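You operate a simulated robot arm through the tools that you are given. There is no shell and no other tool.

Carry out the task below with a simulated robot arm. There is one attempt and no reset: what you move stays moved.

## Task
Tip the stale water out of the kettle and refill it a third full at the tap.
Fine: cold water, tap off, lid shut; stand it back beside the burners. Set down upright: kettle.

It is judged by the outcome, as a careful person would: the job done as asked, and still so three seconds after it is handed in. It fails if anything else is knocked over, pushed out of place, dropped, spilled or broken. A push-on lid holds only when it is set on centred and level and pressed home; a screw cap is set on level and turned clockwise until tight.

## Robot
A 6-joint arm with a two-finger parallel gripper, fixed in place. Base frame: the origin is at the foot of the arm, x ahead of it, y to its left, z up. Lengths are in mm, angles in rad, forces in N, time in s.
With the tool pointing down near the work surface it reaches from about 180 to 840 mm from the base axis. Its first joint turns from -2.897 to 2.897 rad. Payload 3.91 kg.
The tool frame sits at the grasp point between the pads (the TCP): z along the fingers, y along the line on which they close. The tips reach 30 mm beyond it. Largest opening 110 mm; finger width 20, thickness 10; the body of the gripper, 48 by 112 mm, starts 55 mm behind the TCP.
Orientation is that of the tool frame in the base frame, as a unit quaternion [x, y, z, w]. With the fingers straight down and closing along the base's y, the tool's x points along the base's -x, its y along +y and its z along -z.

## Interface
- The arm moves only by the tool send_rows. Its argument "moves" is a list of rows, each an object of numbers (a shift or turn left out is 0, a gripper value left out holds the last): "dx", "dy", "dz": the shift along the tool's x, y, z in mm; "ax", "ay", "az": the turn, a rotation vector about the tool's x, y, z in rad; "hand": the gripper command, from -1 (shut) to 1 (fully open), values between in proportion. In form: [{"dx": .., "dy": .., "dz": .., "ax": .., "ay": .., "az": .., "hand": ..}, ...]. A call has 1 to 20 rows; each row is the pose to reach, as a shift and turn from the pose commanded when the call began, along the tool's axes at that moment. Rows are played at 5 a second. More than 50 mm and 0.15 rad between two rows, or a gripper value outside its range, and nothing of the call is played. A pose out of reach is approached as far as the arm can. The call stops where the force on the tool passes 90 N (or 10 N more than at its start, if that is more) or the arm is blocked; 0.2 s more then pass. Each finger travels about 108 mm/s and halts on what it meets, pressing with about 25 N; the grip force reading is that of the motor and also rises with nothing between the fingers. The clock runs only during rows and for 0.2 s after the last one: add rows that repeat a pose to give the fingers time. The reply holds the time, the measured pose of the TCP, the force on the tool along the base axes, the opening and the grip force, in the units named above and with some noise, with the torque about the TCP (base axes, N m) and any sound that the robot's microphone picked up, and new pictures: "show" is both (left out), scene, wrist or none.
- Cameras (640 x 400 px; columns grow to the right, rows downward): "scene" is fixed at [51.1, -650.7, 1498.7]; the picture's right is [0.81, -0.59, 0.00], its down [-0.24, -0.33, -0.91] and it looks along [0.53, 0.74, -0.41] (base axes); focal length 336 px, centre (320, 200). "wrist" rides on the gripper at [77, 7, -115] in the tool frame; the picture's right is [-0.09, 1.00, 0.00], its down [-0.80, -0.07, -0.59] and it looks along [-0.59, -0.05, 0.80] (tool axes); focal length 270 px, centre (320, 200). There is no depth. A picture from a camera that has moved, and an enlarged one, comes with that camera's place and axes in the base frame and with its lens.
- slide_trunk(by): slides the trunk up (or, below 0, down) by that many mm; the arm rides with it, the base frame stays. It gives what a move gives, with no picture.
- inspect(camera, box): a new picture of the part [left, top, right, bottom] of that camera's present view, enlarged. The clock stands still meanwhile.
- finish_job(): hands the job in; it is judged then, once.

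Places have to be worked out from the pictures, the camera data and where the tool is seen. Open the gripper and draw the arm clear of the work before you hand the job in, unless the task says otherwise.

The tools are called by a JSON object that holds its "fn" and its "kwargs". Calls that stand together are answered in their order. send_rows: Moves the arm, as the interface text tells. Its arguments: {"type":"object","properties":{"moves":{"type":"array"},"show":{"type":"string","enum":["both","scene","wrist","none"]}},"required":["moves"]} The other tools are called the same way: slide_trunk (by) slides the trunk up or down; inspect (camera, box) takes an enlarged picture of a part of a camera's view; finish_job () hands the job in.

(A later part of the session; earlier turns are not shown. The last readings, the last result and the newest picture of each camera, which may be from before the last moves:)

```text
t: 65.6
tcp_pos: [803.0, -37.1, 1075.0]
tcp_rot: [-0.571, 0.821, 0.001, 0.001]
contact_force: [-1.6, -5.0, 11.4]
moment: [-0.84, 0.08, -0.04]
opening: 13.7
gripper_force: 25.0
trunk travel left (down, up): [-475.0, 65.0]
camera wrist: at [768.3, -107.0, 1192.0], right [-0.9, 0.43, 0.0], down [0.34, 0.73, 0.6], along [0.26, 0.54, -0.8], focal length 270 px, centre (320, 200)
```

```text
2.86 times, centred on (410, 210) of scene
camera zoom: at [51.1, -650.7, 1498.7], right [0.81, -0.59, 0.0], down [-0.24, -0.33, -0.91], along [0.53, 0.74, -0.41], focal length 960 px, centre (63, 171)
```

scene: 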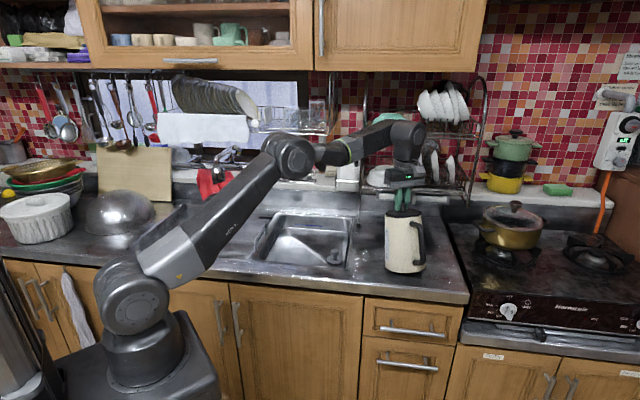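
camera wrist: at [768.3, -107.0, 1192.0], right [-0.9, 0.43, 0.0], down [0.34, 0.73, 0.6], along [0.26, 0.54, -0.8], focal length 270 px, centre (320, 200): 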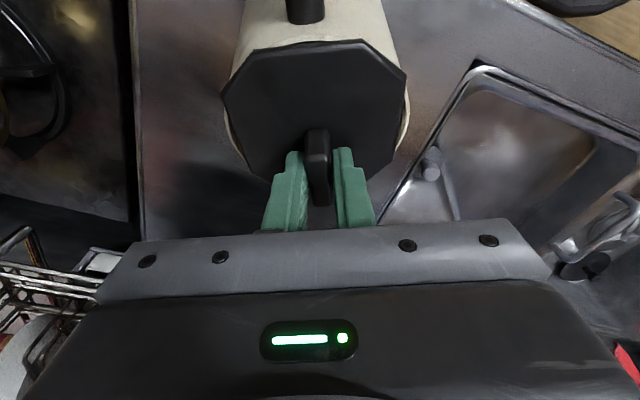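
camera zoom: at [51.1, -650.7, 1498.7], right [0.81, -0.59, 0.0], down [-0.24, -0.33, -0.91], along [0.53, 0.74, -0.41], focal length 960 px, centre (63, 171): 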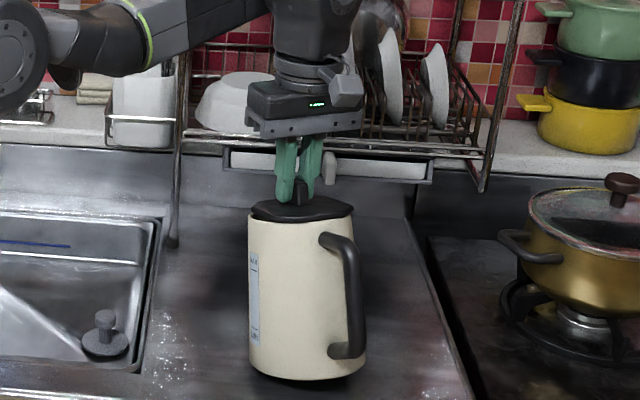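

The load offset (53 mm toward the handle) shows the kettle was hanging from the lid's handle-side edge: the lid is hinged there. It is almost upright again; I lower the last few millimetres with a small shift toward the handle to set it flat.

{"fn": "send_rows", "kwargs": {"moves": [{"dx": 2, "dz": 2, "hand": -1}, {"dx": 4, "dz": 4, "hand": -1}, {"dx": 6, "dz": 5.5, "hand": -1}, {"dx": 6, "dz": 5.5, "hand": -1}], "show": "both"}}

{"fn": "inspect", "kwargs": {"camera": "scene", "box": [360, 150, 460, 290]}}

{"fn": "inspect", "kwargs": {"camera": "wrist", "box": [200, 0, 440, 240]}}

```text
t: 66.6
tcp_pos: [799.4, -42.6, 1072.3]
tcp_rot: [-0.572, 0.82, 0.0, 0.003]
contact_force: [0.4, -3.5, 22.7]
moment: [-0.45, -0.24, 0.0]
opening: 13.5
gripper_force: 25.5
trunk travel left (down, up): [-475.0, 65.0]
camera wrist: at [765.5, -112.3, 1188.3], right [-0.9, 0.43, 0.0], down [0.34, 0.73, 0.6], along [0.26, 0.54, -0.8], focal length 270 px, centre (320, 200)
```

scene: 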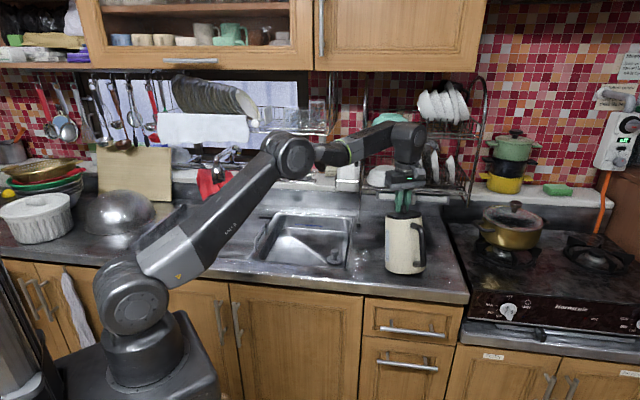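
wrist: 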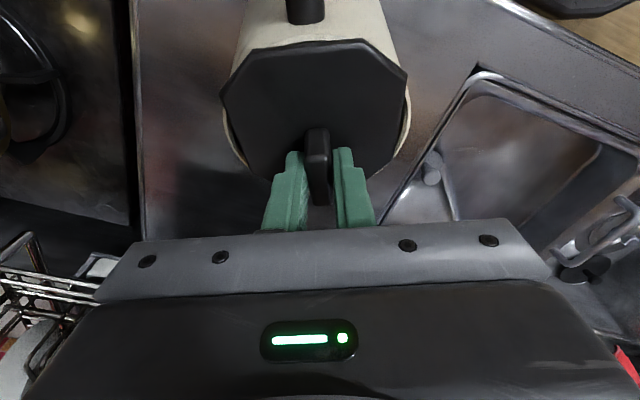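

```text
2.86 times, centred on (410, 220) of scene
camera zoom: at [51.1, -650.7, 1498.7], right [0.81, -0.59, 0.0], down [-0.24, -0.33, -0.91], along [0.53, 0.74, -0.41], focal length 960 px, centre (63, 143)
```

zoom: 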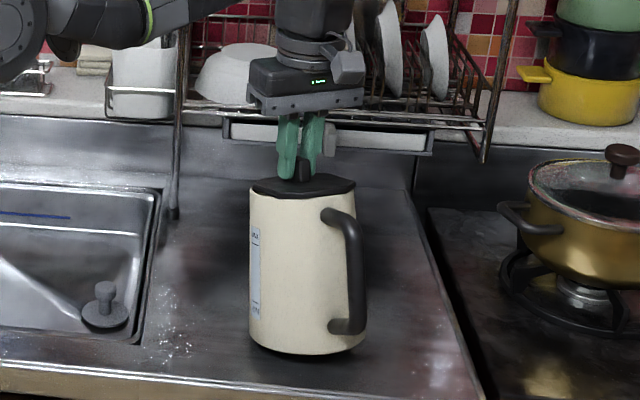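

```text
1.67 times, centred on (320, 120) of wrist
camera zoom: at [765.5, -112.3, 1188.3], right [-0.9, 0.43, 0.0], down [0.34, 0.73, 0.6], along [0.26, 0.54, -0.8], focal length 450 px, centre (320, 333)
```

zoom: 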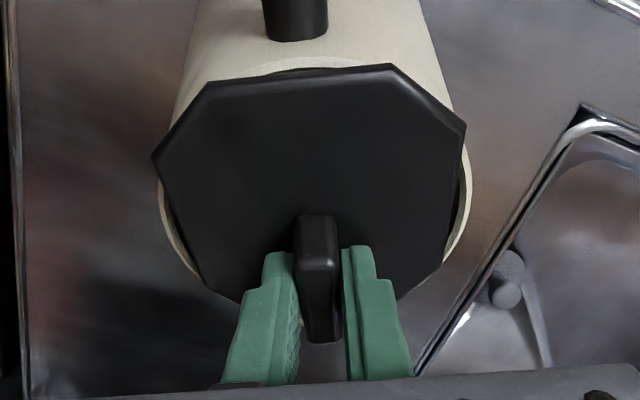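

The kettle still leans toward the spout. I look closer at the lid/rim interface and the base before doing anything else.

{"fn": "inspect", "kwargs": {"camera": "scene", "box": [385, 190, 435, 225]}}

{"fn": "inspect", "kwargs": {"camera": "scene", "box": [375, 200, 435, 280]}}

{"fn": "inspect", "kwargs": {"camera": "wrist", "box": [210, 0, 420, 110]}}

```text
11.43 times, centred on (410, 208) of scene
camera zoom: at [51.1, -650.7, 1498.7], right [0.81, -0.59, 0.0], down [-0.24, -0.33, -0.91], along [0.53, 0.74, -0.41], focal length 3842 px, centre (-709, 114)
```

zoom: 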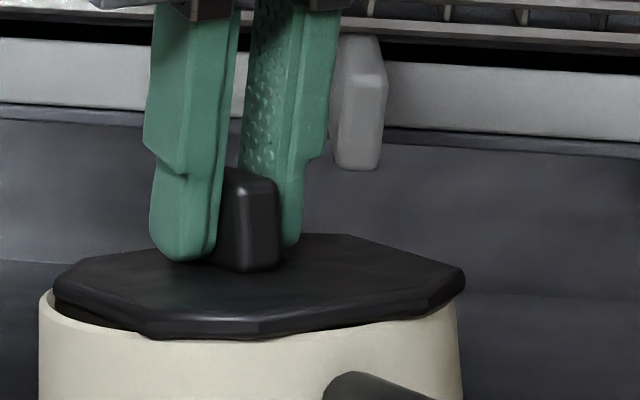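

```text
5.00 times, centred on (405, 240) of scene
camera zoom: at [51.1, -650.7, 1498.7], right [0.81, -0.59, 0.0], down [-0.24, -0.33, -0.91], along [0.53, 0.74, -0.41], focal length 1681 px, centre (-105, 0)
```

zoom: 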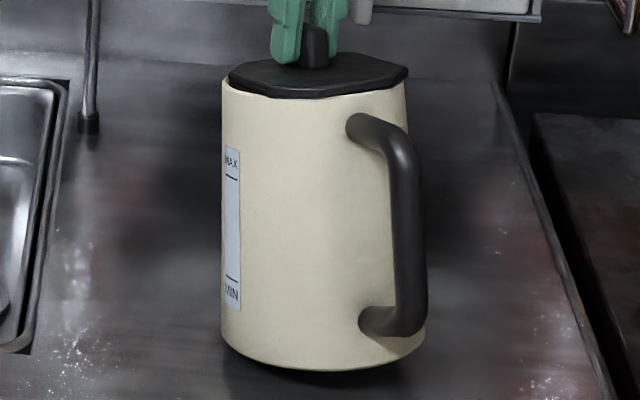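

```text
3.05 times, centred on (315, 55) of wrist
camera zoom: at [765.5, -112.3, 1188.3], right [-0.9, 0.43, 0.0], down [0.34, 0.73, 0.6], along [0.26, 0.54, -0.8], focal length 824 px, centre (335, 642)
```

zoom: 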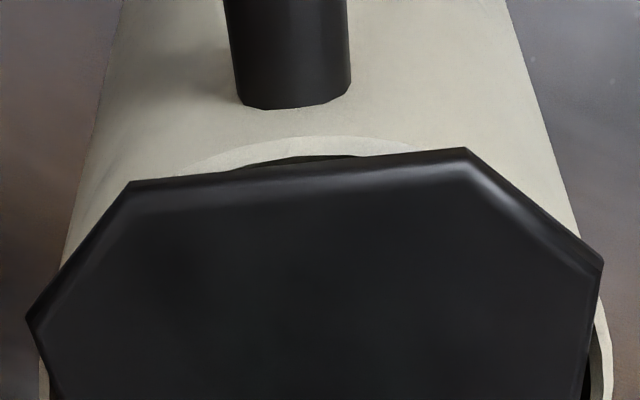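

The lid is closed on the kettle and both lean about 13° toward the spout (the knob turned in my grip), resting on the spout-side base edge. I rotate the tool back about the finger axis while moving toward the handle, so that the kettle pivots upright on that edge.

{"fn": "send_rows", "kwargs": {"moves": [{"dx": 4, "dz": -3, "ay": -0.02, "hand": -1}, {"dx": 11, "dz": -2.5, "ay": -0.05, "hand": -1}, {"dx": 18, "dz": -2, "ay": -0.08, "hand": -1}, {"dx": 25, "dz": -1, "ay": -0.11, "hand": -1}, {"dx": 25, "dz": -1, "ay": -0.11, "hand": -1}], "show": "both"}}

{"fn": "inspect", "kwargs": {"camera": "scene", "box": [375, 190, 435, 280]}}

```text
t: 67.8
tcp_pos: [791.5, -65.2, 1071.5]
tcp_rot: [-0.57, 0.819, 0.033, 0.047]
contact_force: [-0.5, 1.5, 9.8]
moment: [0.76, -0.23, 0.0]
opening: 13.7
gripper_force: 24.9
trunk travel left (down, up): [-475.0, 65.0]
camera wrist: at [754.7, -146.6, 1177.8], right [-0.9, 0.43, 0.01], down [0.32, 0.66, 0.68], along [0.28, 0.62, -0.73], focal length 270 px, centre (320, 200)
```

scene: 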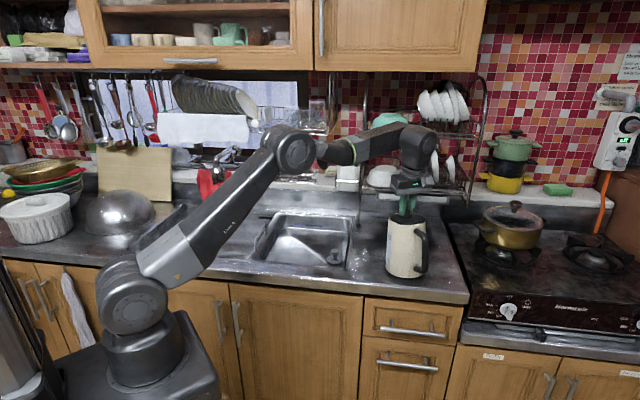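
wrist: 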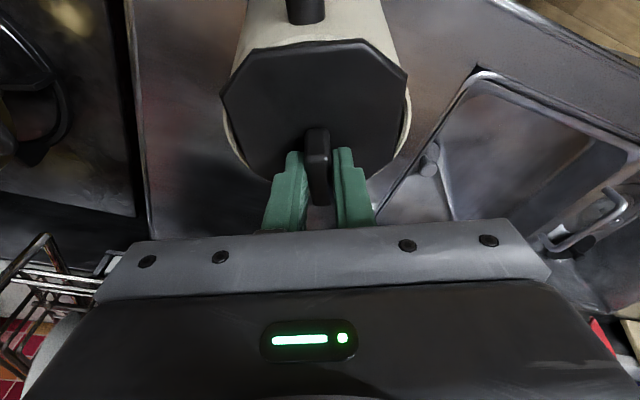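

```text
4.44 times, centred on (405, 235) of scene
camera zoom: at [51.1, -650.7, 1498.7], right [0.81, -0.59, 0.0], down [-0.24, -0.33, -0.91], along [0.53, 0.74, -0.41], focal length 1494 px, centre (-58, 44)
```

zoom: 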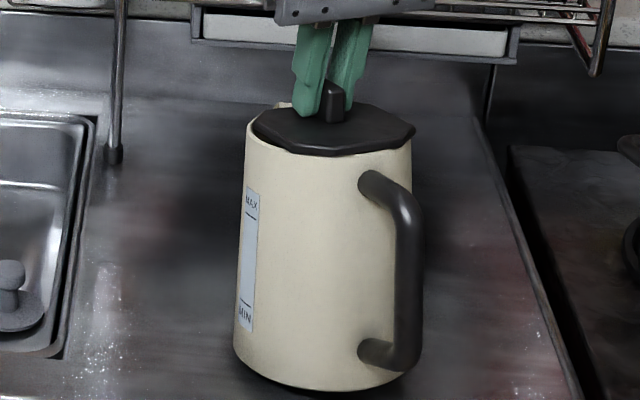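

The lean is halved and forces are modest. I continue the same rotation for the remaining angle.

{"fn": "send_rows", "kwargs": {"moves": [{"dx": 6, "dz": 1.5, "ay": -0.028, "hand": -1}, {"dx": 12, "dz": 3, "ay": -0.056, "hand": -1}, {"dx": 18, "dz": 4.5, "ay": -0.084, "hand": -1}, {"dx": 23, "dz": 6, "ay": -0.11, "hand": -1}, {"dx": 23, "dz": 6, "ay": -0.11, "hand": -1}], "show": "both"}}

{"fn": "inspect", "kwargs": {"camera": "scene", "box": [375, 190, 435, 280]}}

```text
t: 69.0
tcp_pos: [782.9, -88.6, 1065.9]
tcp_rot: [-0.567, 0.816, 0.062, 0.094]
contact_force: [0.5, -8.0, 30.9]
moment: [0.15, -0.24, -0.03]
opening: 13.8
gripper_force: 25.2
trunk travel left (down, up): [-475.0, 65.0]
camera wrist: at [740.4, -180.3, 1162.4], right [-0.9, 0.43, 0.01], down [0.29, 0.59, 0.76], along [0.32, 0.69, -0.65], focal length 270 px, centre (320, 200)
```

scene: 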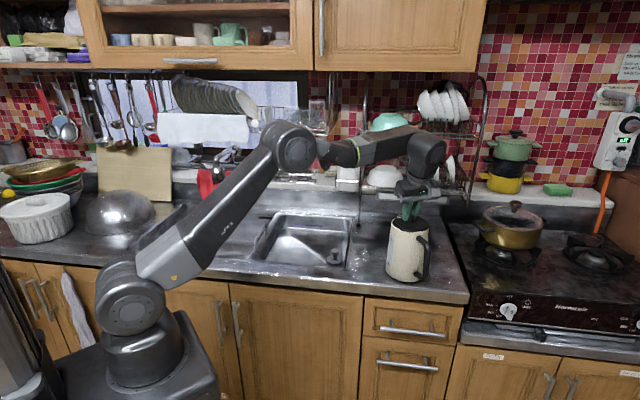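
wrist: 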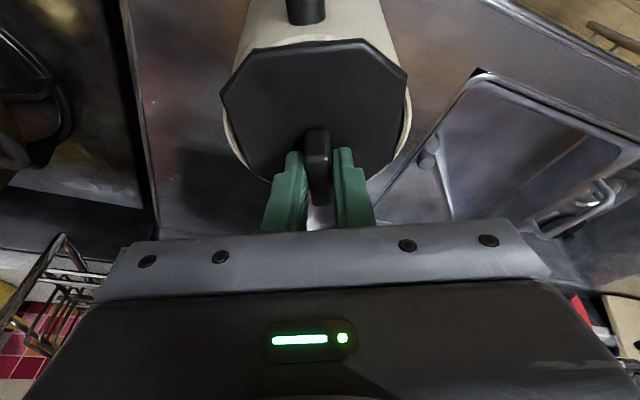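

```text
4.44 times, centred on (405, 235) of scene
camera zoom: at [51.1, -650.7, 1498.7], right [0.81, -0.59, 0.0], down [-0.24, -0.33, -0.91], along [0.53, 0.74, -0.41], focal length 1494 px, centre (-58, 44)
```

zoom: 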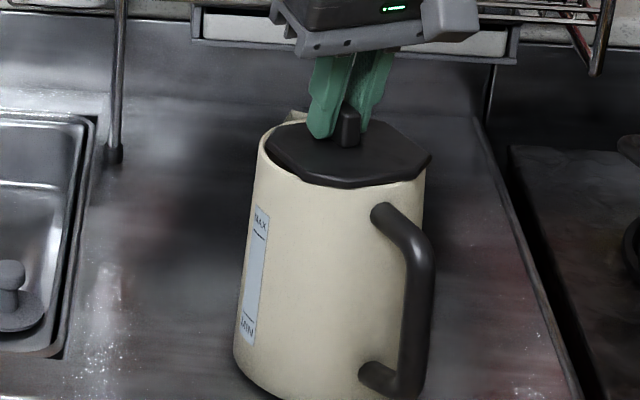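

The kettle is upright now (lid ellipse and gauge slope match the original). I ease the press off slightly and open the fingers.

{"fn": "send_rows", "kwargs": {"moves": [{"dz": -3, "hand": -1}, {"dz": -4, "hand": -0.7}, {"dz": -4, "hand": -0.3}, {"dz": -4, "hand": 0.0}, {"dz": -15, "hand": 0.0}, {"dz": -40, "hand": 0.0}, {"dz": -40, "hand": 0.0}], "show": "both"}}

{"fn": "inspect", "kwargs": {"camera": "scene", "box": [375, 190, 435, 290]}}

{"fn": "inspect", "kwargs": {"camera": "wrist", "box": [200, 0, 440, 240]}}

```text
t: 70.6
tcp_pos: [782.9, -94.1, 1100.4]
tcp_rot: [-0.568, 0.815, 0.064, 0.091]
contact_force: [-0.1, 0.5, 0.2]
moment: [0.0, 0.0, -0.01]
opening: 55.0
gripper_force: 0.0
trunk travel left (down, up): [-475.0, 65.0]
camera wrist: at [740.5, -185.3, 1196.9], right [-0.9, 0.43, 0.02], down [0.29, 0.59, 0.76], along [0.31, 0.69, -0.65], focal length 270 px, centre (320, 200)
```

scene: 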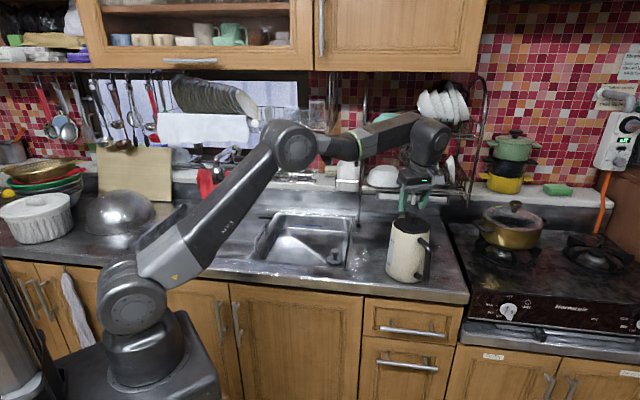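
wrist: 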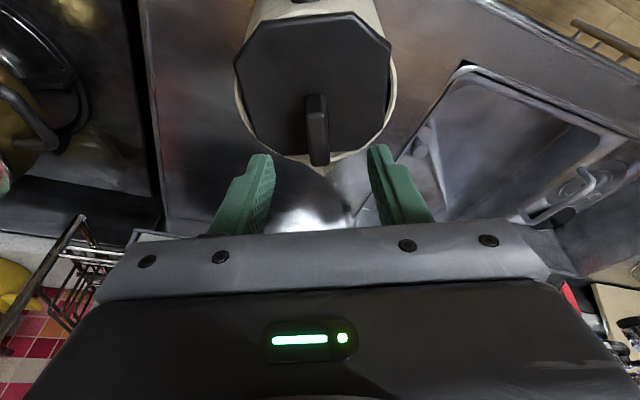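

```text
4.00 times, centred on (405, 240) of scene
camera zoom: at [51.1, -650.7, 1498.7], right [0.81, -0.59, 0.0], down [-0.24, -0.33, -0.91], along [0.53, 0.74, -0.41], focal length 1345 px, centre (-20, 40)
```

zoom: 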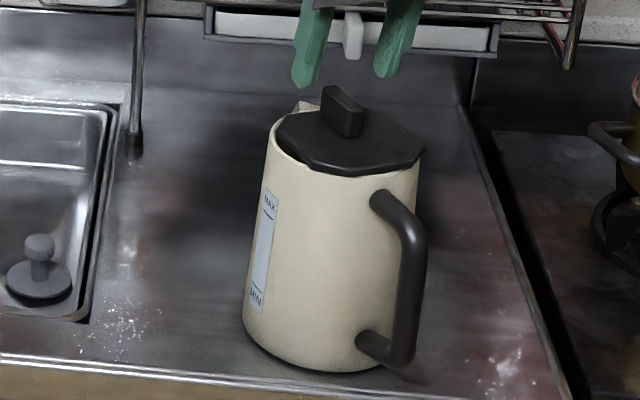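

```text
1.67 times, centred on (320, 120) of wrist
camera zoom: at [740.5, -185.3, 1196.9], right [-0.9, 0.43, 0.02], down [0.29, 0.59, 0.76], along [0.31, 0.69, -0.65], focal length 450 px, centre (320, 333)
```

zoom: 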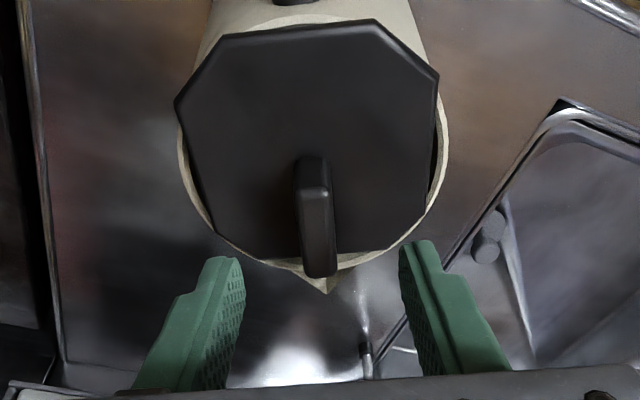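

The kettle stands upright, closer to me, lid closed, and no water is visible on the counter. Pouring through the spout with the lid closed is the natural way, so next I look at the handle from above: back to vertical tool and over the handle bar.

{"fn": "send_rows", "kwargs": {"moves": [{"dx": 22, "dz": -30, "ay": 0.044, "hand": 0.0}, {"dx": 50, "dz": -50, "ay": 0.1, "hand": 0.0}, {"dx": 80, "dy": 1, "dz": -65, "ay": 0.16, "hand": 0.0}, {"dx": 109, "dy": 2, "dz": -76, "ay": 0.22, "hand": 0.0}, {"dx": 109, "dy": 2, "dz": -76, "ay": 0.22, "hand": 0.0}], "show": "both"}}

{"fn": "inspect", "kwargs": {"camera": "wrist", "box": [180, 20, 460, 240]}}

```text
t: 71.8
tcp_pos: [738.0, -210.0, 1152.2]
tcp_rot: [-0.572, 0.821, 0.001, -0.001]
contact_force: [0.1, -0.4, -0.1]
moment: [0.0, 0.03, -0.02]
opening: 54.9
gripper_force: 0.0
trunk travel left (down, up): [-475.0, 65.0]
camera wrist: at [703.4, -279.6, 1267.2], right [-0.9, 0.43, 0.0], down [0.34, 0.73, 0.59], along [0.25, 0.54, -0.8], focal length 270 px, centre (320, 200)
```

scene: 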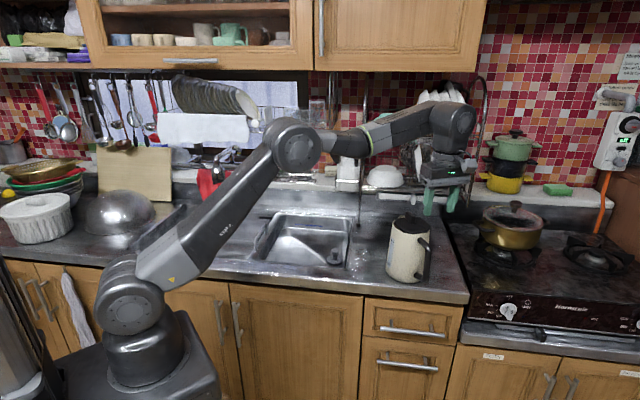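
wrist: 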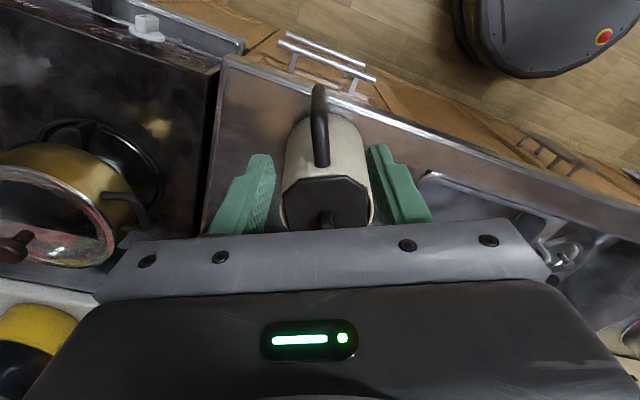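

```text
1.82 times, centred on (320, 130) of wrist
camera zoom: at [703.4, -279.6, 1267.2], right [-0.9, 0.43, 0.0], down [0.34, 0.73, 0.59], along [0.25, 0.54, -0.8], focal length 491 px, centre (320, 327)
```

zoom: 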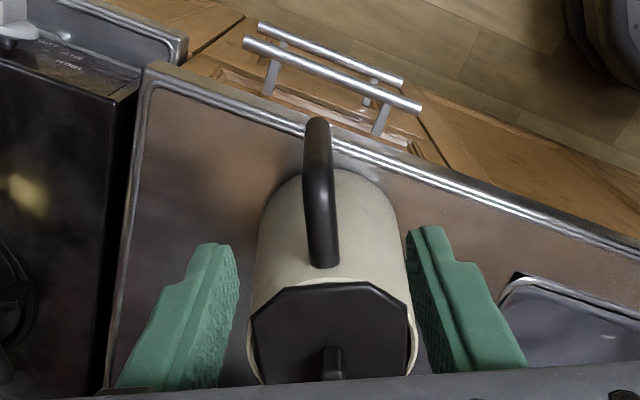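

The handle lies right under the gripper, in the finger plane, bar at ≈(735, -211). I descend with the fingers straddling the bar.

{"fn": "send_rows", "kwargs": {"moves": [{"dy": 2, "dz": 35, "hand": 0.0}, {"dy": 2, "dz": 70, "hand": 0.0}, {"dy": 2, "dz": 100, "hand": 0.0}, {"dy": 2, "dz": 120, "hand": 0.0}, {"dy": 2, "dz": 135, "hand": 0.0}, {"dy": 2, "dz": 135, "hand": 0.0}], "show": "both"}}

{"fn": "inspect", "kwargs": {"camera": "wrist", "box": [180, 20, 460, 240]}}

{"fn": "inspect", "kwargs": {"camera": "scene", "box": [370, 170, 480, 290]}}

```text
t: 73.2
tcp_pos: [736.3, -209.1, 1015.2]
tcp_rot: [-0.571, 0.821, 0.001, 0.001]
contact_force: [0.7, -0.8, 1.0]
moment: [0.01, 0.03, 0.02]
opening: 54.8
gripper_force: 0.3
trunk travel left (down, up): [-475.0, 65.0]
camera wrist: at [702.6, -278.8, 1130.9], right [-0.9, 0.43, 0.0], down [0.35, 0.73, 0.6], along [0.25, 0.54, -0.8], focal length 270 px, centre (320, 200)
```

scene: 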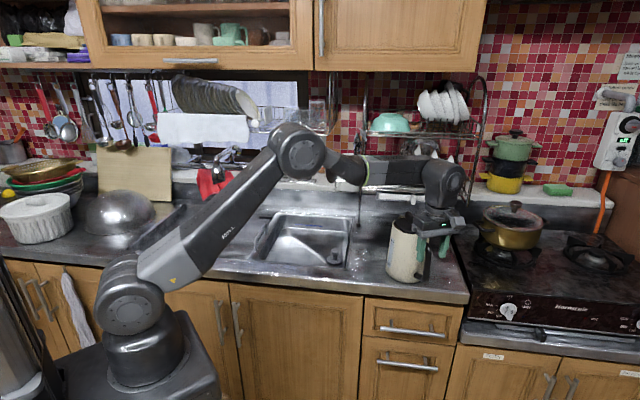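
wrist: 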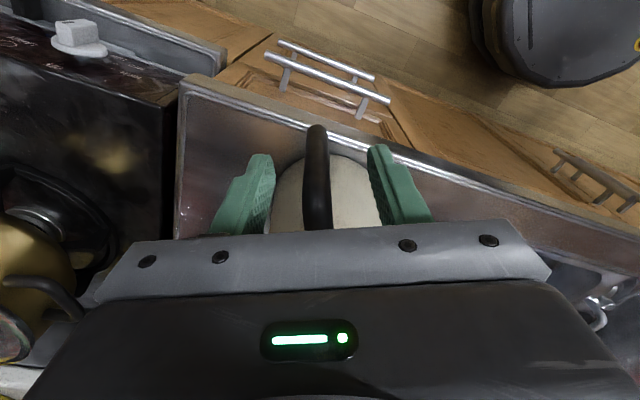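

```text
1.82 times, centred on (320, 130) of wrist
camera zoom: at [702.6, -278.8, 1130.9], right [-0.9, 0.43, 0.0], down [0.35, 0.73, 0.6], along [0.25, 0.54, -0.8], focal length 491 px, centre (320, 327)
```

zoom: 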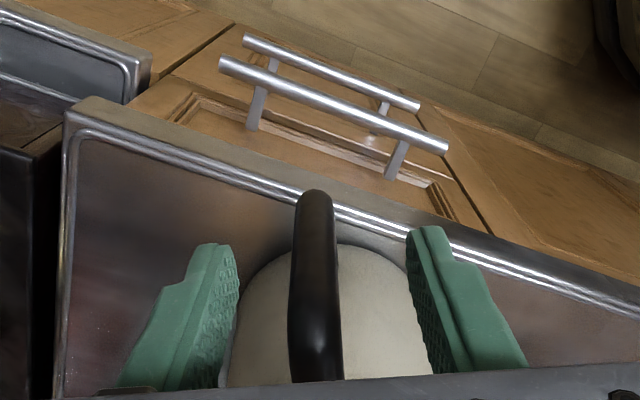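

```text
3.33 times, centred on (425, 230) of scene
camera zoom: at [51.1, -650.7, 1498.7], right [0.81, -0.59, 0.0], down [-0.24, -0.33, -0.91], along [0.53, 0.74, -0.41], focal length 1120 px, centre (-30, 100)
```

zoom: 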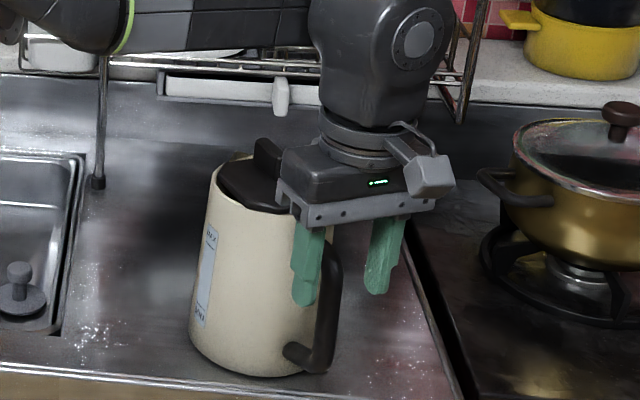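

From the two views (vertical stereo) the bar centre is at ≈(742, -192), i.e. 18 mm nearer the body than my fingers. I slide in by 18 mm and then descend 40 mm more, keeping the palm above the handle's top.

{"fn": "send_rows", "kwargs": {"moves": [{"dx": -9, "hand": 0.0}, {"dx": -18, "hand": 0.0}, {"dx": -18, "dz": 15, "hand": 0.0}, {"dx": -18, "dz": 30, "hand": 0.0}, {"dx": -18, "dz": 40, "hand": 0.0}, {"dx": -18, "dz": 40, "hand": 0.0}], "show": "both"}}

{"fn": "inspect", "kwargs": {"camera": "wrist", "box": [180, 20, 460, 240]}}

{"fn": "inspect", "kwargs": {"camera": "scene", "box": [370, 170, 480, 290]}}

```text
t: 74.6
tcp_pos: [741.8, -192.9, 974.1]
tcp_rot: [-0.571, 0.821, 0.0, 0.0]
contact_force: [-0.3, -0.1, -1.4]
moment: [0.0, 0.03, 0.02]
opening: 55.1
gripper_force: 0.1
trunk travel left (down, up): [-475.0, 65.0]
camera wrist: at [707.7, -262.2, 1091.3], right [-0.9, 0.43, 0.0], down [0.34, 0.73, 0.6], along [0.26, 0.54, -0.8], focal length 270 px, centre (320, 200)
```

scene: 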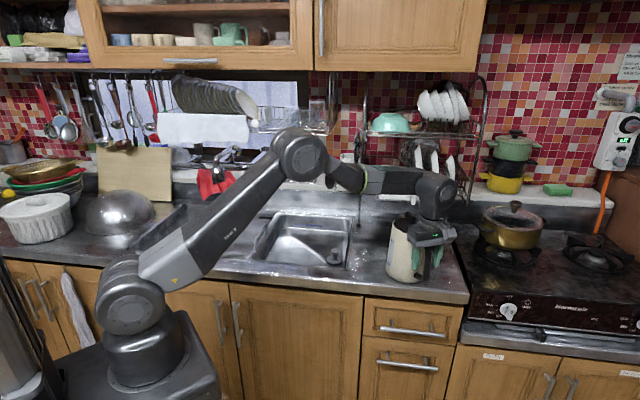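
wrist: 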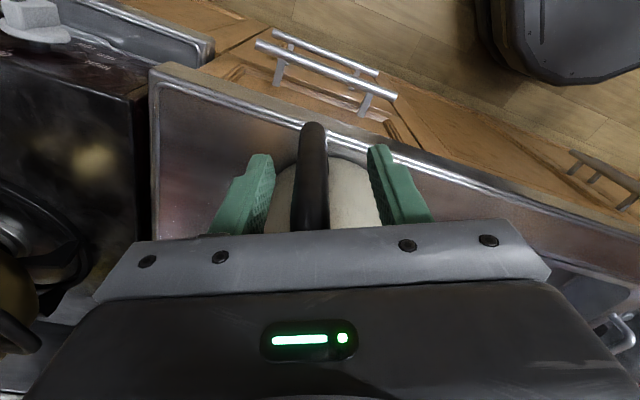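

```text
1.82 times, centred on (320, 130) of wrist
camera zoom: at [707.7, -262.2, 1091.3], right [-0.9, 0.43, 0.0], down [0.34, 0.73, 0.6], along [0.26, 0.54, -0.8], focal length 491 px, centre (320, 327)
```

zoom: 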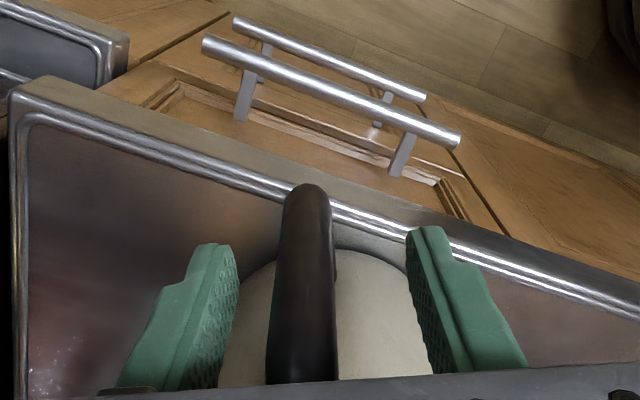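

```text
3.33 times, centred on (425, 230) of scene
camera zoom: at [51.1, -650.7, 1498.7], right [0.81, -0.59, 0.0], down [-0.24, -0.33, -0.91], along [0.53, 0.74, -0.41], focal length 1120 px, centre (-30, 100)
```

zoom: 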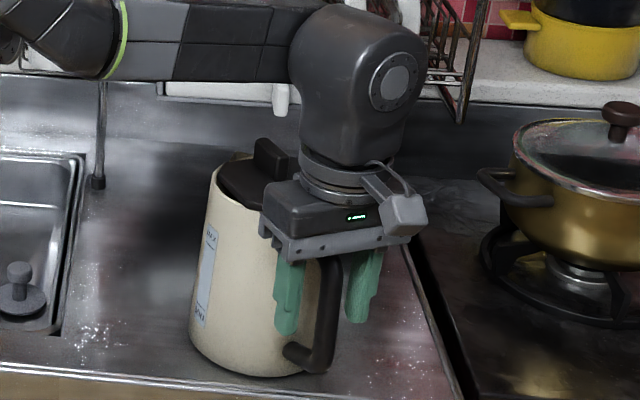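

The fingers straddle the bar nicely, no contact. I close on the handle.

{"fn": "send_rows", "kwargs": {"moves": [{"hand": -0.4}, {"hand": -1}, {"hand": -1}, {"hand": -1}], "show": "wrist"}}

{"fn": "inspect", "kwargs": {"camera": "wrist", "box": [180, 20, 460, 240]}}

{"fn": "inspect", "kwargs": {"camera": "scene", "box": [370, 170, 480, 290]}}

```text
t: 75.6
tcp_pos: [740.7, -192.3, 974.8]
tcp_rot: [-0.571, 0.821, 0.0, 0.002]
contact_force: [0.3, -0.7, 2.2]
moment: [0.18, 0.27, -0.15]
opening: 18.0
gripper_force: 24.3
trunk travel left (down, up): [-475.0, 65.0]
camera wrist: at [707.6, -262.3, 1091.5], right [-0.9, 0.43, 0.0], down [0.34, 0.73, 0.6], along [0.26, 0.54, -0.8], focal length 270 px, centre (320, 200)
```

wrist: 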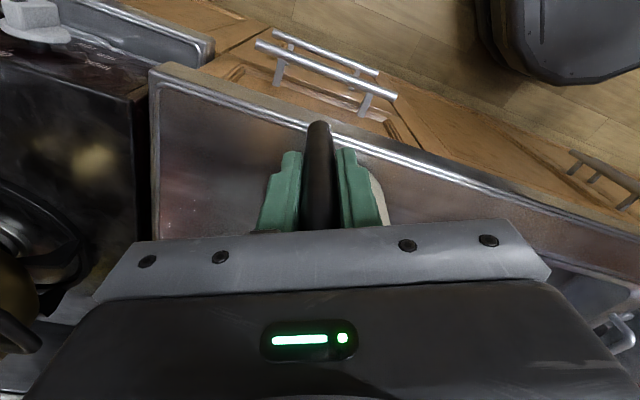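

```text
1.82 times, centred on (320, 130) of wrist
camera zoom: at [707.6, -262.3, 1091.5], right [-0.9, 0.43, 0.0], down [0.34, 0.73, 0.6], along [0.26, 0.54, -0.8], focal length 491 px, centre (320, 327)
```

zoom: 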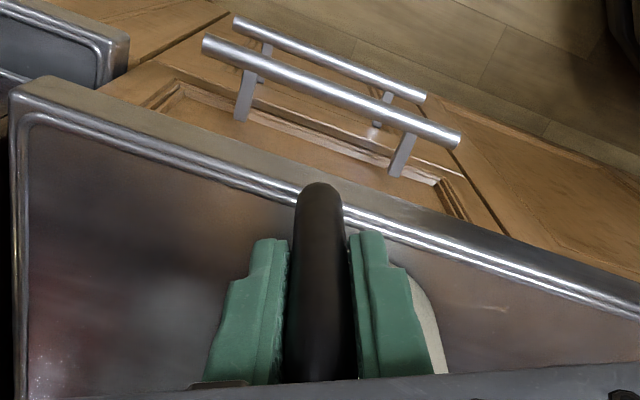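

```text
3.33 times, centred on (425, 230) of scene
camera zoom: at [51.1, -650.7, 1498.7], right [0.81, -0.59, 0.0], down [-0.24, -0.33, -0.91], along [0.53, 0.74, -0.41], focal length 1120 px, centre (-30, 100)
```

zoom: 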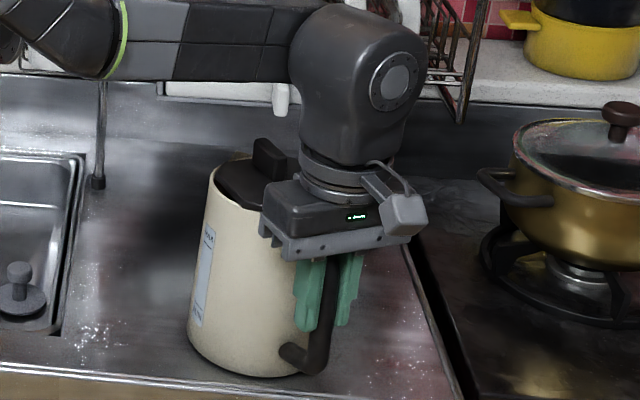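

Gripped (18 mm bar, 24 N). I do a small 12 mm test lift and check weight, torque and tilt.

{"fn": "send_rows", "kwargs": {"moves": [{"dz": -4, "hand": -1}, {"dz": -8, "hand": -1}, {"dz": -12, "hand": -1}, {"dz": -12, "hand": -1}], "show": "both"}}

{"fn": "inspect", "kwargs": {"camera": "scene", "box": [370, 170, 480, 290]}}

```text
t: 76.6
tcp_pos: [742.1, -192.4, 987.7]
tcp_rot: [-0.571, 0.821, 0.001, 0.001]
contact_force: [-0.6, -0.3, -6.4]
moment: [-0.55, 0.24, 0.01]
opening: 18.0
gripper_force: 24.7
trunk travel left (down, up): [-475.0, 65.0]
camera wrist: at [708.3, -261.3, 1102.9], right [-0.9, 0.43, 0.0], down [0.35, 0.73, 0.6], along [0.25, 0.54, -0.8], focal length 270 px, centre (320, 200)
```

scene: 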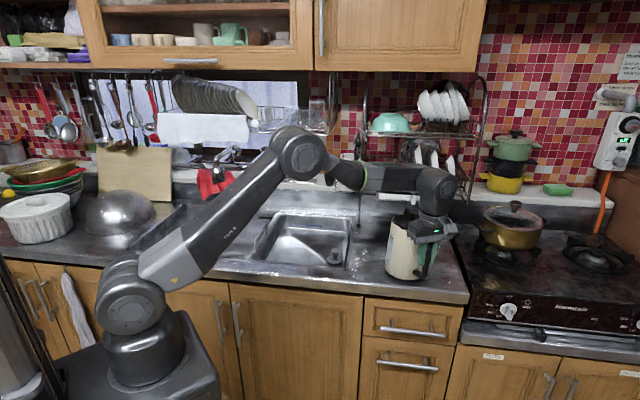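
wrist: 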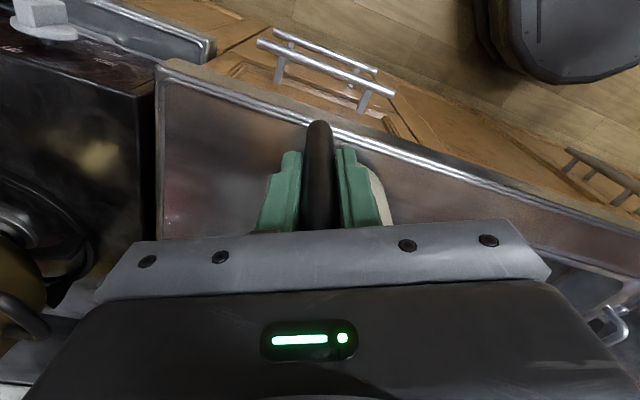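

```text
3.33 times, centred on (425, 230) of scene
camera zoom: at [51.1, -650.7, 1498.7], right [0.81, -0.59, 0.0], down [-0.24, -0.33, -0.91], along [0.53, 0.74, -0.41], focal length 1120 px, centre (-30, 100)
```

zoom: 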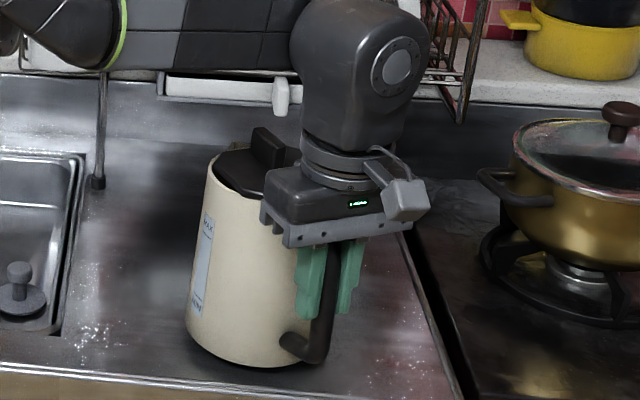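

It holds: ~6.4 N, centre of mass ≈94 mm from the bar, no visible tilt. I lift higher.

{"fn": "send_rows", "kwargs": {"moves": [{"dz": -8, "hand": -1}, {"dz": -22, "hand": -1}, {"dz": -40, "hand": -1}, {"dz": -58, "hand": -1}, {"dz": -72, "hand": -1}, {"dz": -80, "hand": -1}, {"dz": -80, "hand": -1}], "show": "scene"}}

{"fn": "inspect", "kwargs": {"camera": "scene", "box": [350, 130, 480, 290]}}

```text
t: 78.2
tcp_pos: [743.8, -192.6, 1066.6]
tcp_rot: [-0.571, 0.821, 0.001, 0.0]
contact_force: [0.7, 0.5, -7.8]
moment: [-0.57, 0.23, 0.01]
opening: 17.9
gripper_force: 24.6
trunk travel left (down, up): [-475.0, 65.0]
```

scene: 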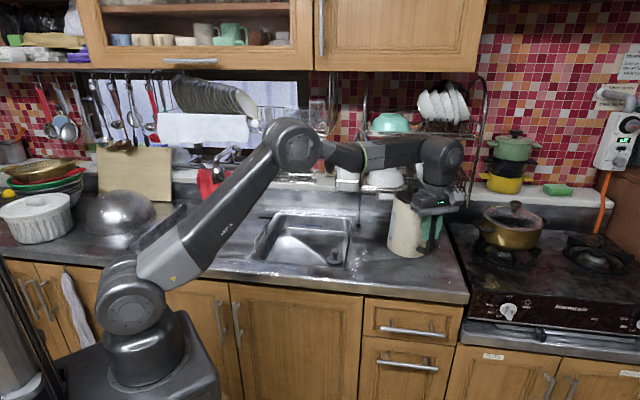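

```text
2.50 times, centred on (415, 210) of scene
camera zoom: at [51.1, -650.7, 1498.7], right [0.81, -0.59, 0.0], down [-0.24, -0.33, -0.91], along [0.53, 0.74, -0.41], focal length 840 px, centre (82, 175)
```

zoom: 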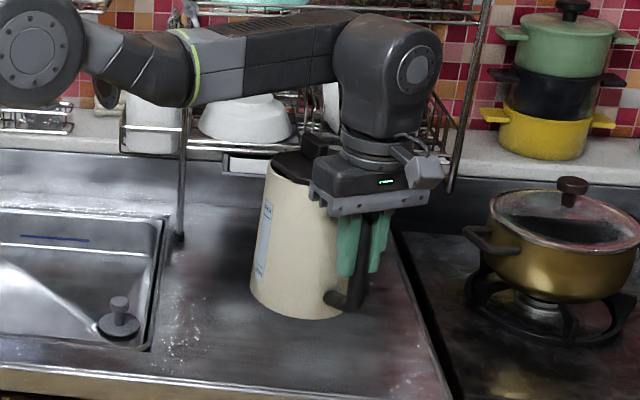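

Stable and upright. Now I carry it over the left basin at this height, turning with the arm so the handle stays on the arm's right side.

{"fn": "send_rows", "kwargs": {"moves": [{"dx": -10, "dy": 11, "az": -0.024, "hand": -1}, {"dx": -29, "dy": 34, "az": -0.071, "hand": -1}, {"dx": -52, "dy": 62, "az": -0.131, "hand": -1}, {"dx": -76, "dy": 90, "az": -0.19, "hand": -1}, {"dx": -105, "dy": 123, "az": -0.261, "hand": -1}, {"dx": -133, "dy": 157, "az": -0.332, "hand": -1}, {"dx": -162, "dy": 190, "az": -0.404, "hand": -1}, {"dx": -190, "dy": 224, "az": -0.475, "hand": -1}, {"dx": -219, "dy": 257, "az": -0.546, "hand": -1}, {"dx": -248, "dy": 291, "az": -0.617, "hand": -1}, {"dx": -276, "dy": 325, "az": -0.688, "hand": -1}, {"dx": -305, "dy": 358, "az": -0.76, "hand": -1}, {"dx": -333, "dy": 392, "az": -0.831, "hand": -1}, {"dx": -362, "dy": 425, "az": -0.902, "hand": -1}, {"dx": -390, "dy": 459, "az": -0.973, "hand": -1}, {"dx": -419, "dy": 493, "az": -1.045, "hand": -1}, {"dx": -443, "dy": 521, "az": -1.104, "hand": -1}, {"dx": -462, "dy": 543, "az": -1.151, "hand": -1}, {"dx": -474, "dy": 557, "az": -1.182, "hand": -1}, {"dx": -476, "dy": 560, "az": -1.187, "hand": -1}], "show": "both"}}

{"fn": "inspect", "kwargs": {"camera": "scene", "box": [120, 90, 340, 270]}}

```text
t: 82.4
tcp_pos: [383.9, 448.1, 1067.9]
tcp_rot: [0.933, -0.361, 0.001, 0.0]
contact_force: [0.4, -0.4, -7.5]
moment: [-0.42, -0.47, -0.02]
opening: 17.9
gripper_force: 25.2
trunk travel left (down, up): [-475.0, 65.0]
camera wrist: at [435.8, 392.8, 1184.5], right [-0.74, -0.68, 0.0], down [-0.54, 0.59, 0.59], along [-0.4, 0.44, -0.8], focal length 270 px, centre (320, 200)
```

scene: 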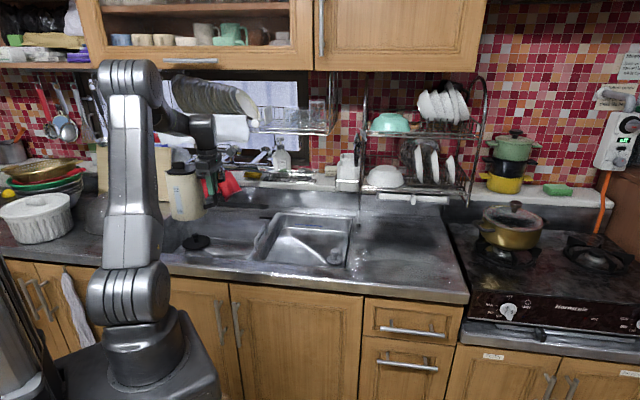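
wrist: 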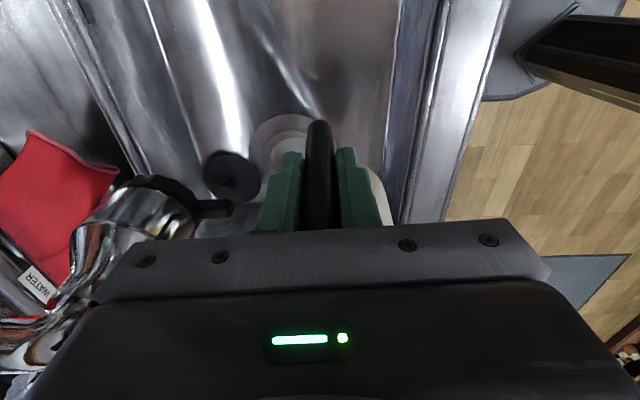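

```text
2.22 times, centred on (230, 180) of scene
camera zoom: at [51.1, -650.7, 1498.7], right [0.81, -0.59, 0.0], down [-0.24, -0.33, -0.91], along [0.53, 0.74, -0.41], focal length 747 px, centre (520, 244)
```

zoom: 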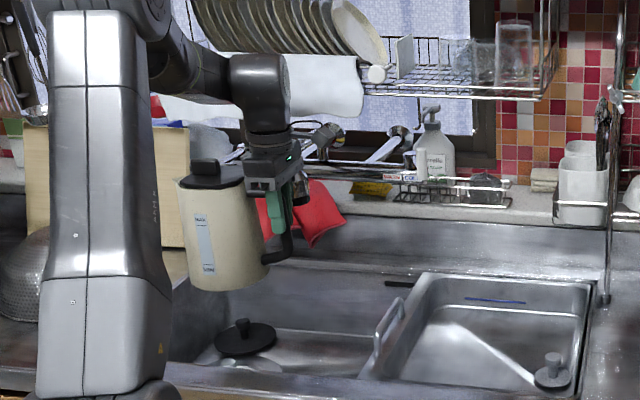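

The kettle is over the left basin with ~28 mm clearance from the nozzle. I start tipping: rotate about the finger axis so the spout goes down (toward the left), first 35°.

{"fn": "send_rows", "kwargs": {"moves": [{"ay": 0.05, "hand": -1}, {"ay": 0.11, "hand": -1}, {"ay": 0.18, "hand": -1}, {"ay": 0.25, "hand": -1}, {"ay": 0.32, "hand": -1}, {"ay": 0.39, "hand": -1}, {"ay": 0.46, "hand": -1}, {"ay": 0.53, "hand": -1}, {"ay": 0.6, "hand": -1}, {"ay": 0.6, "hand": -1}], "show": "both"}}

{"fn": "inspect", "kwargs": {"camera": "scene", "box": [120, 90, 340, 270]}}

```text
t: 84.6
tcp_pos: [383.5, 449.3, 1066.4]
tcp_rot: [0.891, -0.345, 0.276, 0.107]
contact_force: [-0.9, -0.1, -6.4]
moment: [-0.21, -0.23, 0.02]
opening: 18.0
gripper_force: 24.9
trunk travel left (down, up): [-475.0, 65.0]
camera wrist: at [376.6, 446.0, 1207.9], right [-0.72, -0.69, -0.05], down [-0.69, 0.72, 0.04], along [0.01, 0.06, -1.0], focal length 270 px, centre (320, 200)
```

scene: 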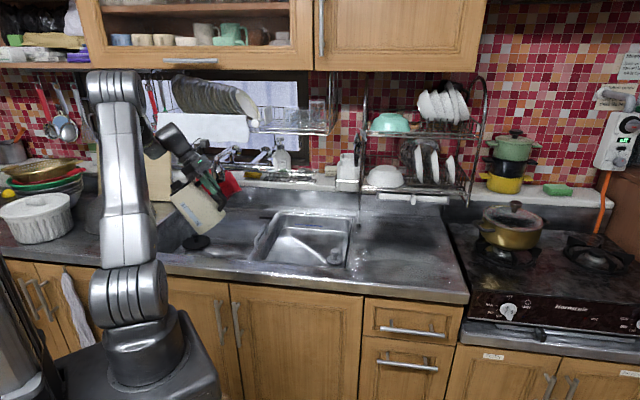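
wrist: 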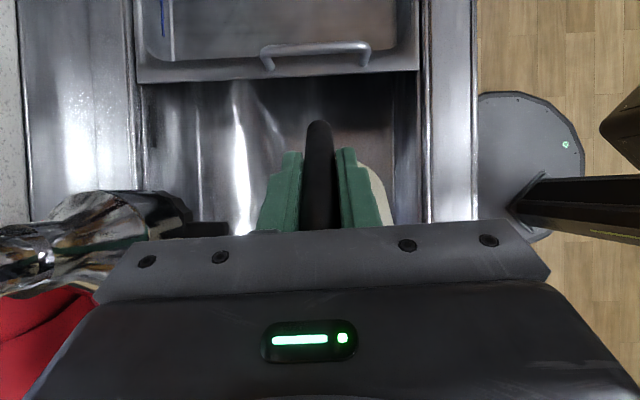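

```text
2.22 times, centred on (230, 180) of scene
camera zoom: at [51.1, -650.7, 1498.7], right [0.81, -0.59, 0.0], down [-0.24, -0.33, -0.91], along [0.53, 0.74, -0.41], focal length 747 px, centre (520, 244)
```

zoom: 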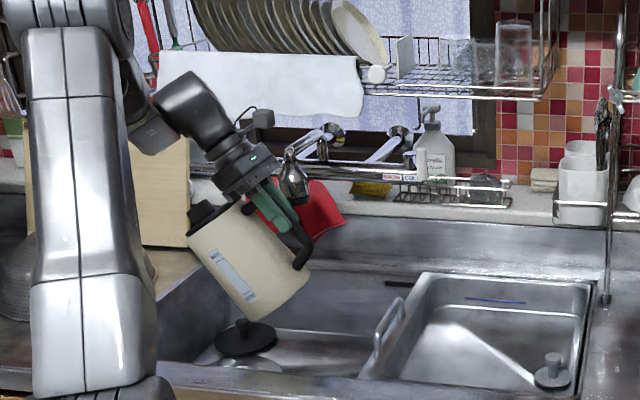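

Tilting works well, lid stays on. The nozzle's tab is near the gripper edge, so I also shift 15 mm toward the front while tipping further, to about 70°.

{"fn": "send_rows", "kwargs": {"moves": [{"dy": 4, "ay": 0.05, "hand": -1}, {"dy": 9, "ay": 0.12, "hand": -1}, {"dy": 15, "ay": 0.19, "hand": -1}, {"dy": 15, "ay": 0.26, "hand": -1}, {"dy": 15, "ay": 0.33, "hand": -1}, {"dy": 15, "ay": 0.4, "hand": -1}, {"dy": 15, "ay": 0.47, "hand": -1}, {"dy": 15, "ay": 0.54, "hand": -1}, {"dy": 15, "ay": 0.62, "hand": -1}, {"dy": 15, "ay": 0.62, "hand": -1}], "show": "both"}}

{"fn": "inspect", "kwargs": {"camera": "scene", "box": [120, 90, 340, 270]}}

```text
t: 86.8
tcp_pos: [372.6, 437.7, 1068.6]
tcp_rot: [0.765, -0.296, 0.534, 0.207]
contact_force: [0.4, -0.2, -7.2]
moment: [0.03, 0.05, -0.01]
opening: 17.7
gripper_force: 25.1
trunk travel left (down, up): [-475.0, 65.0]
camera wrist: at [307.5, 488.5, 1182.3], right [-0.69, -0.72, -0.08], down [-0.57, 0.61, -0.55], along [0.44, -0.33, -0.83], focal length 270 px, centre (320, 200)
```

scene: 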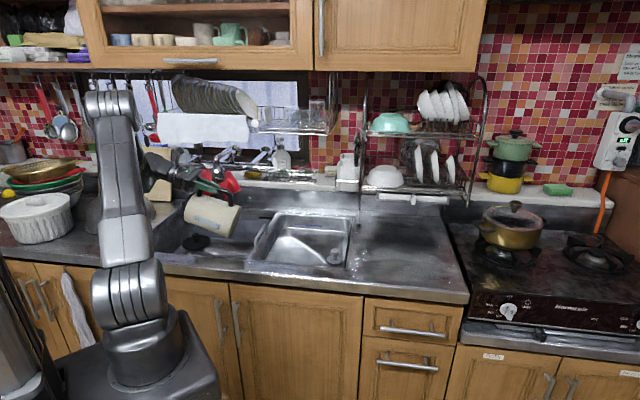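
wrist: 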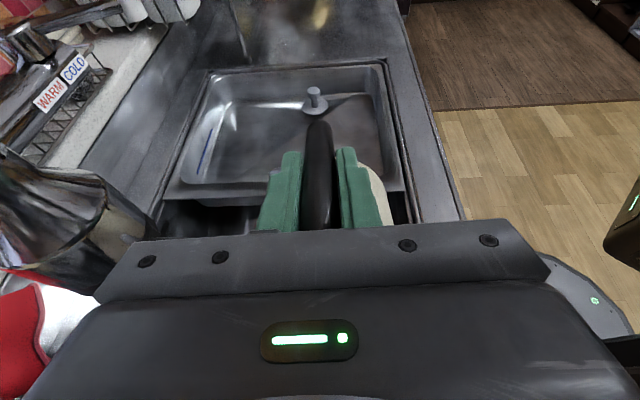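

```text
2.22 times, centred on (230, 180) of scene
camera zoom: at [51.1, -650.7, 1498.7], right [0.81, -0.59, 0.0], down [-0.24, -0.33, -0.91], along [0.53, 0.74, -0.41], focal length 747 px, centre (520, 244)
```

zoom: 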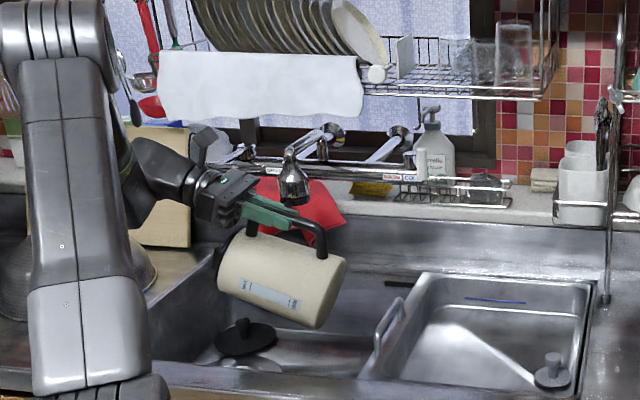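

At 70° no stream yet and the weight is unchanged. I continue tipping to about 105°.

{"fn": "send_rows", "kwargs": {"moves": [{"ay": 0.06, "hand": -1}, {"ay": 0.13, "hand": -1}, {"ay": 0.2, "hand": -1}, {"ay": 0.27, "hand": -1}, {"ay": 0.34, "hand": -1}, {"ay": 0.41, "hand": -1}, {"ay": 0.48, "hand": -1}, {"ay": 0.55, "hand": -1}, {"ay": 0.61, "hand": -1}, {"ay": 0.61, "hand": -1}], "show": "both"}}

{"fn": "inspect", "kwargs": {"camera": "scene", "box": [120, 90, 340, 270]}}

```text
t: 89.0
tcp_pos: [391.9, 424.7, 1060.8]
tcp_rot: [0.58, -0.215, 0.735, 0.278]
contact_force: [0.6, 0.1, -6.0]
moment: [0.24, 0.27, -0.03]
opening: 17.9
gripper_force: 25.1
out of reach, approached as far as the arm can: row 8, 9, 10
trunk travel left (down, up): [-475.0, 65.0]
camera wrist: at [288.9, 504.7, 1112.3], right [-0.64, -0.76, -0.08], down [-0.25, 0.31, -0.92], along [0.73, -0.57, -0.39], focal length 270 px, centre (320, 200)
```

scene: 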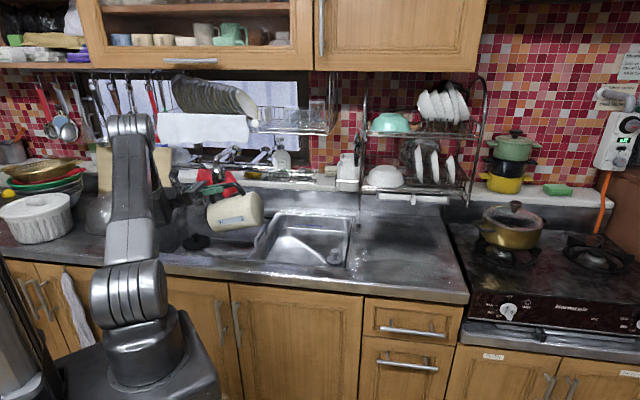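
wrist: 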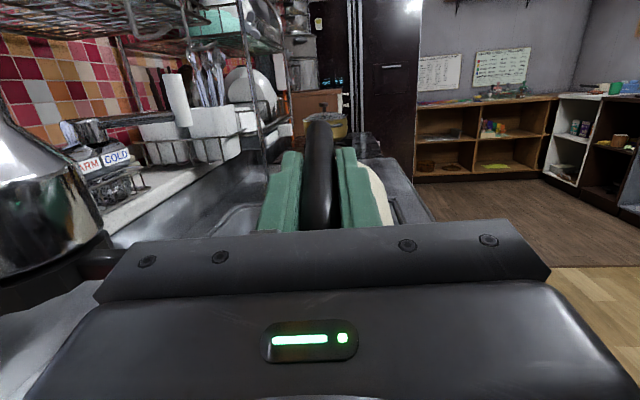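

```text
2.22 times, centred on (230, 180) of scene
camera zoom: at [51.1, -650.7, 1498.7], right [0.81, -0.59, 0.0], down [-0.24, -0.33, -0.91], along [0.53, 0.74, -0.41], focal length 747 px, centre (520, 244)
```

zoom: 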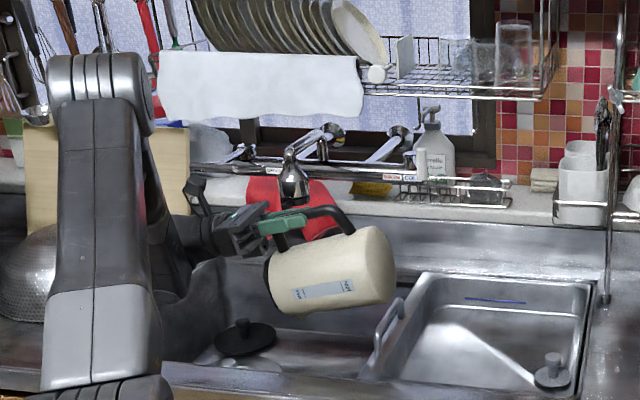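

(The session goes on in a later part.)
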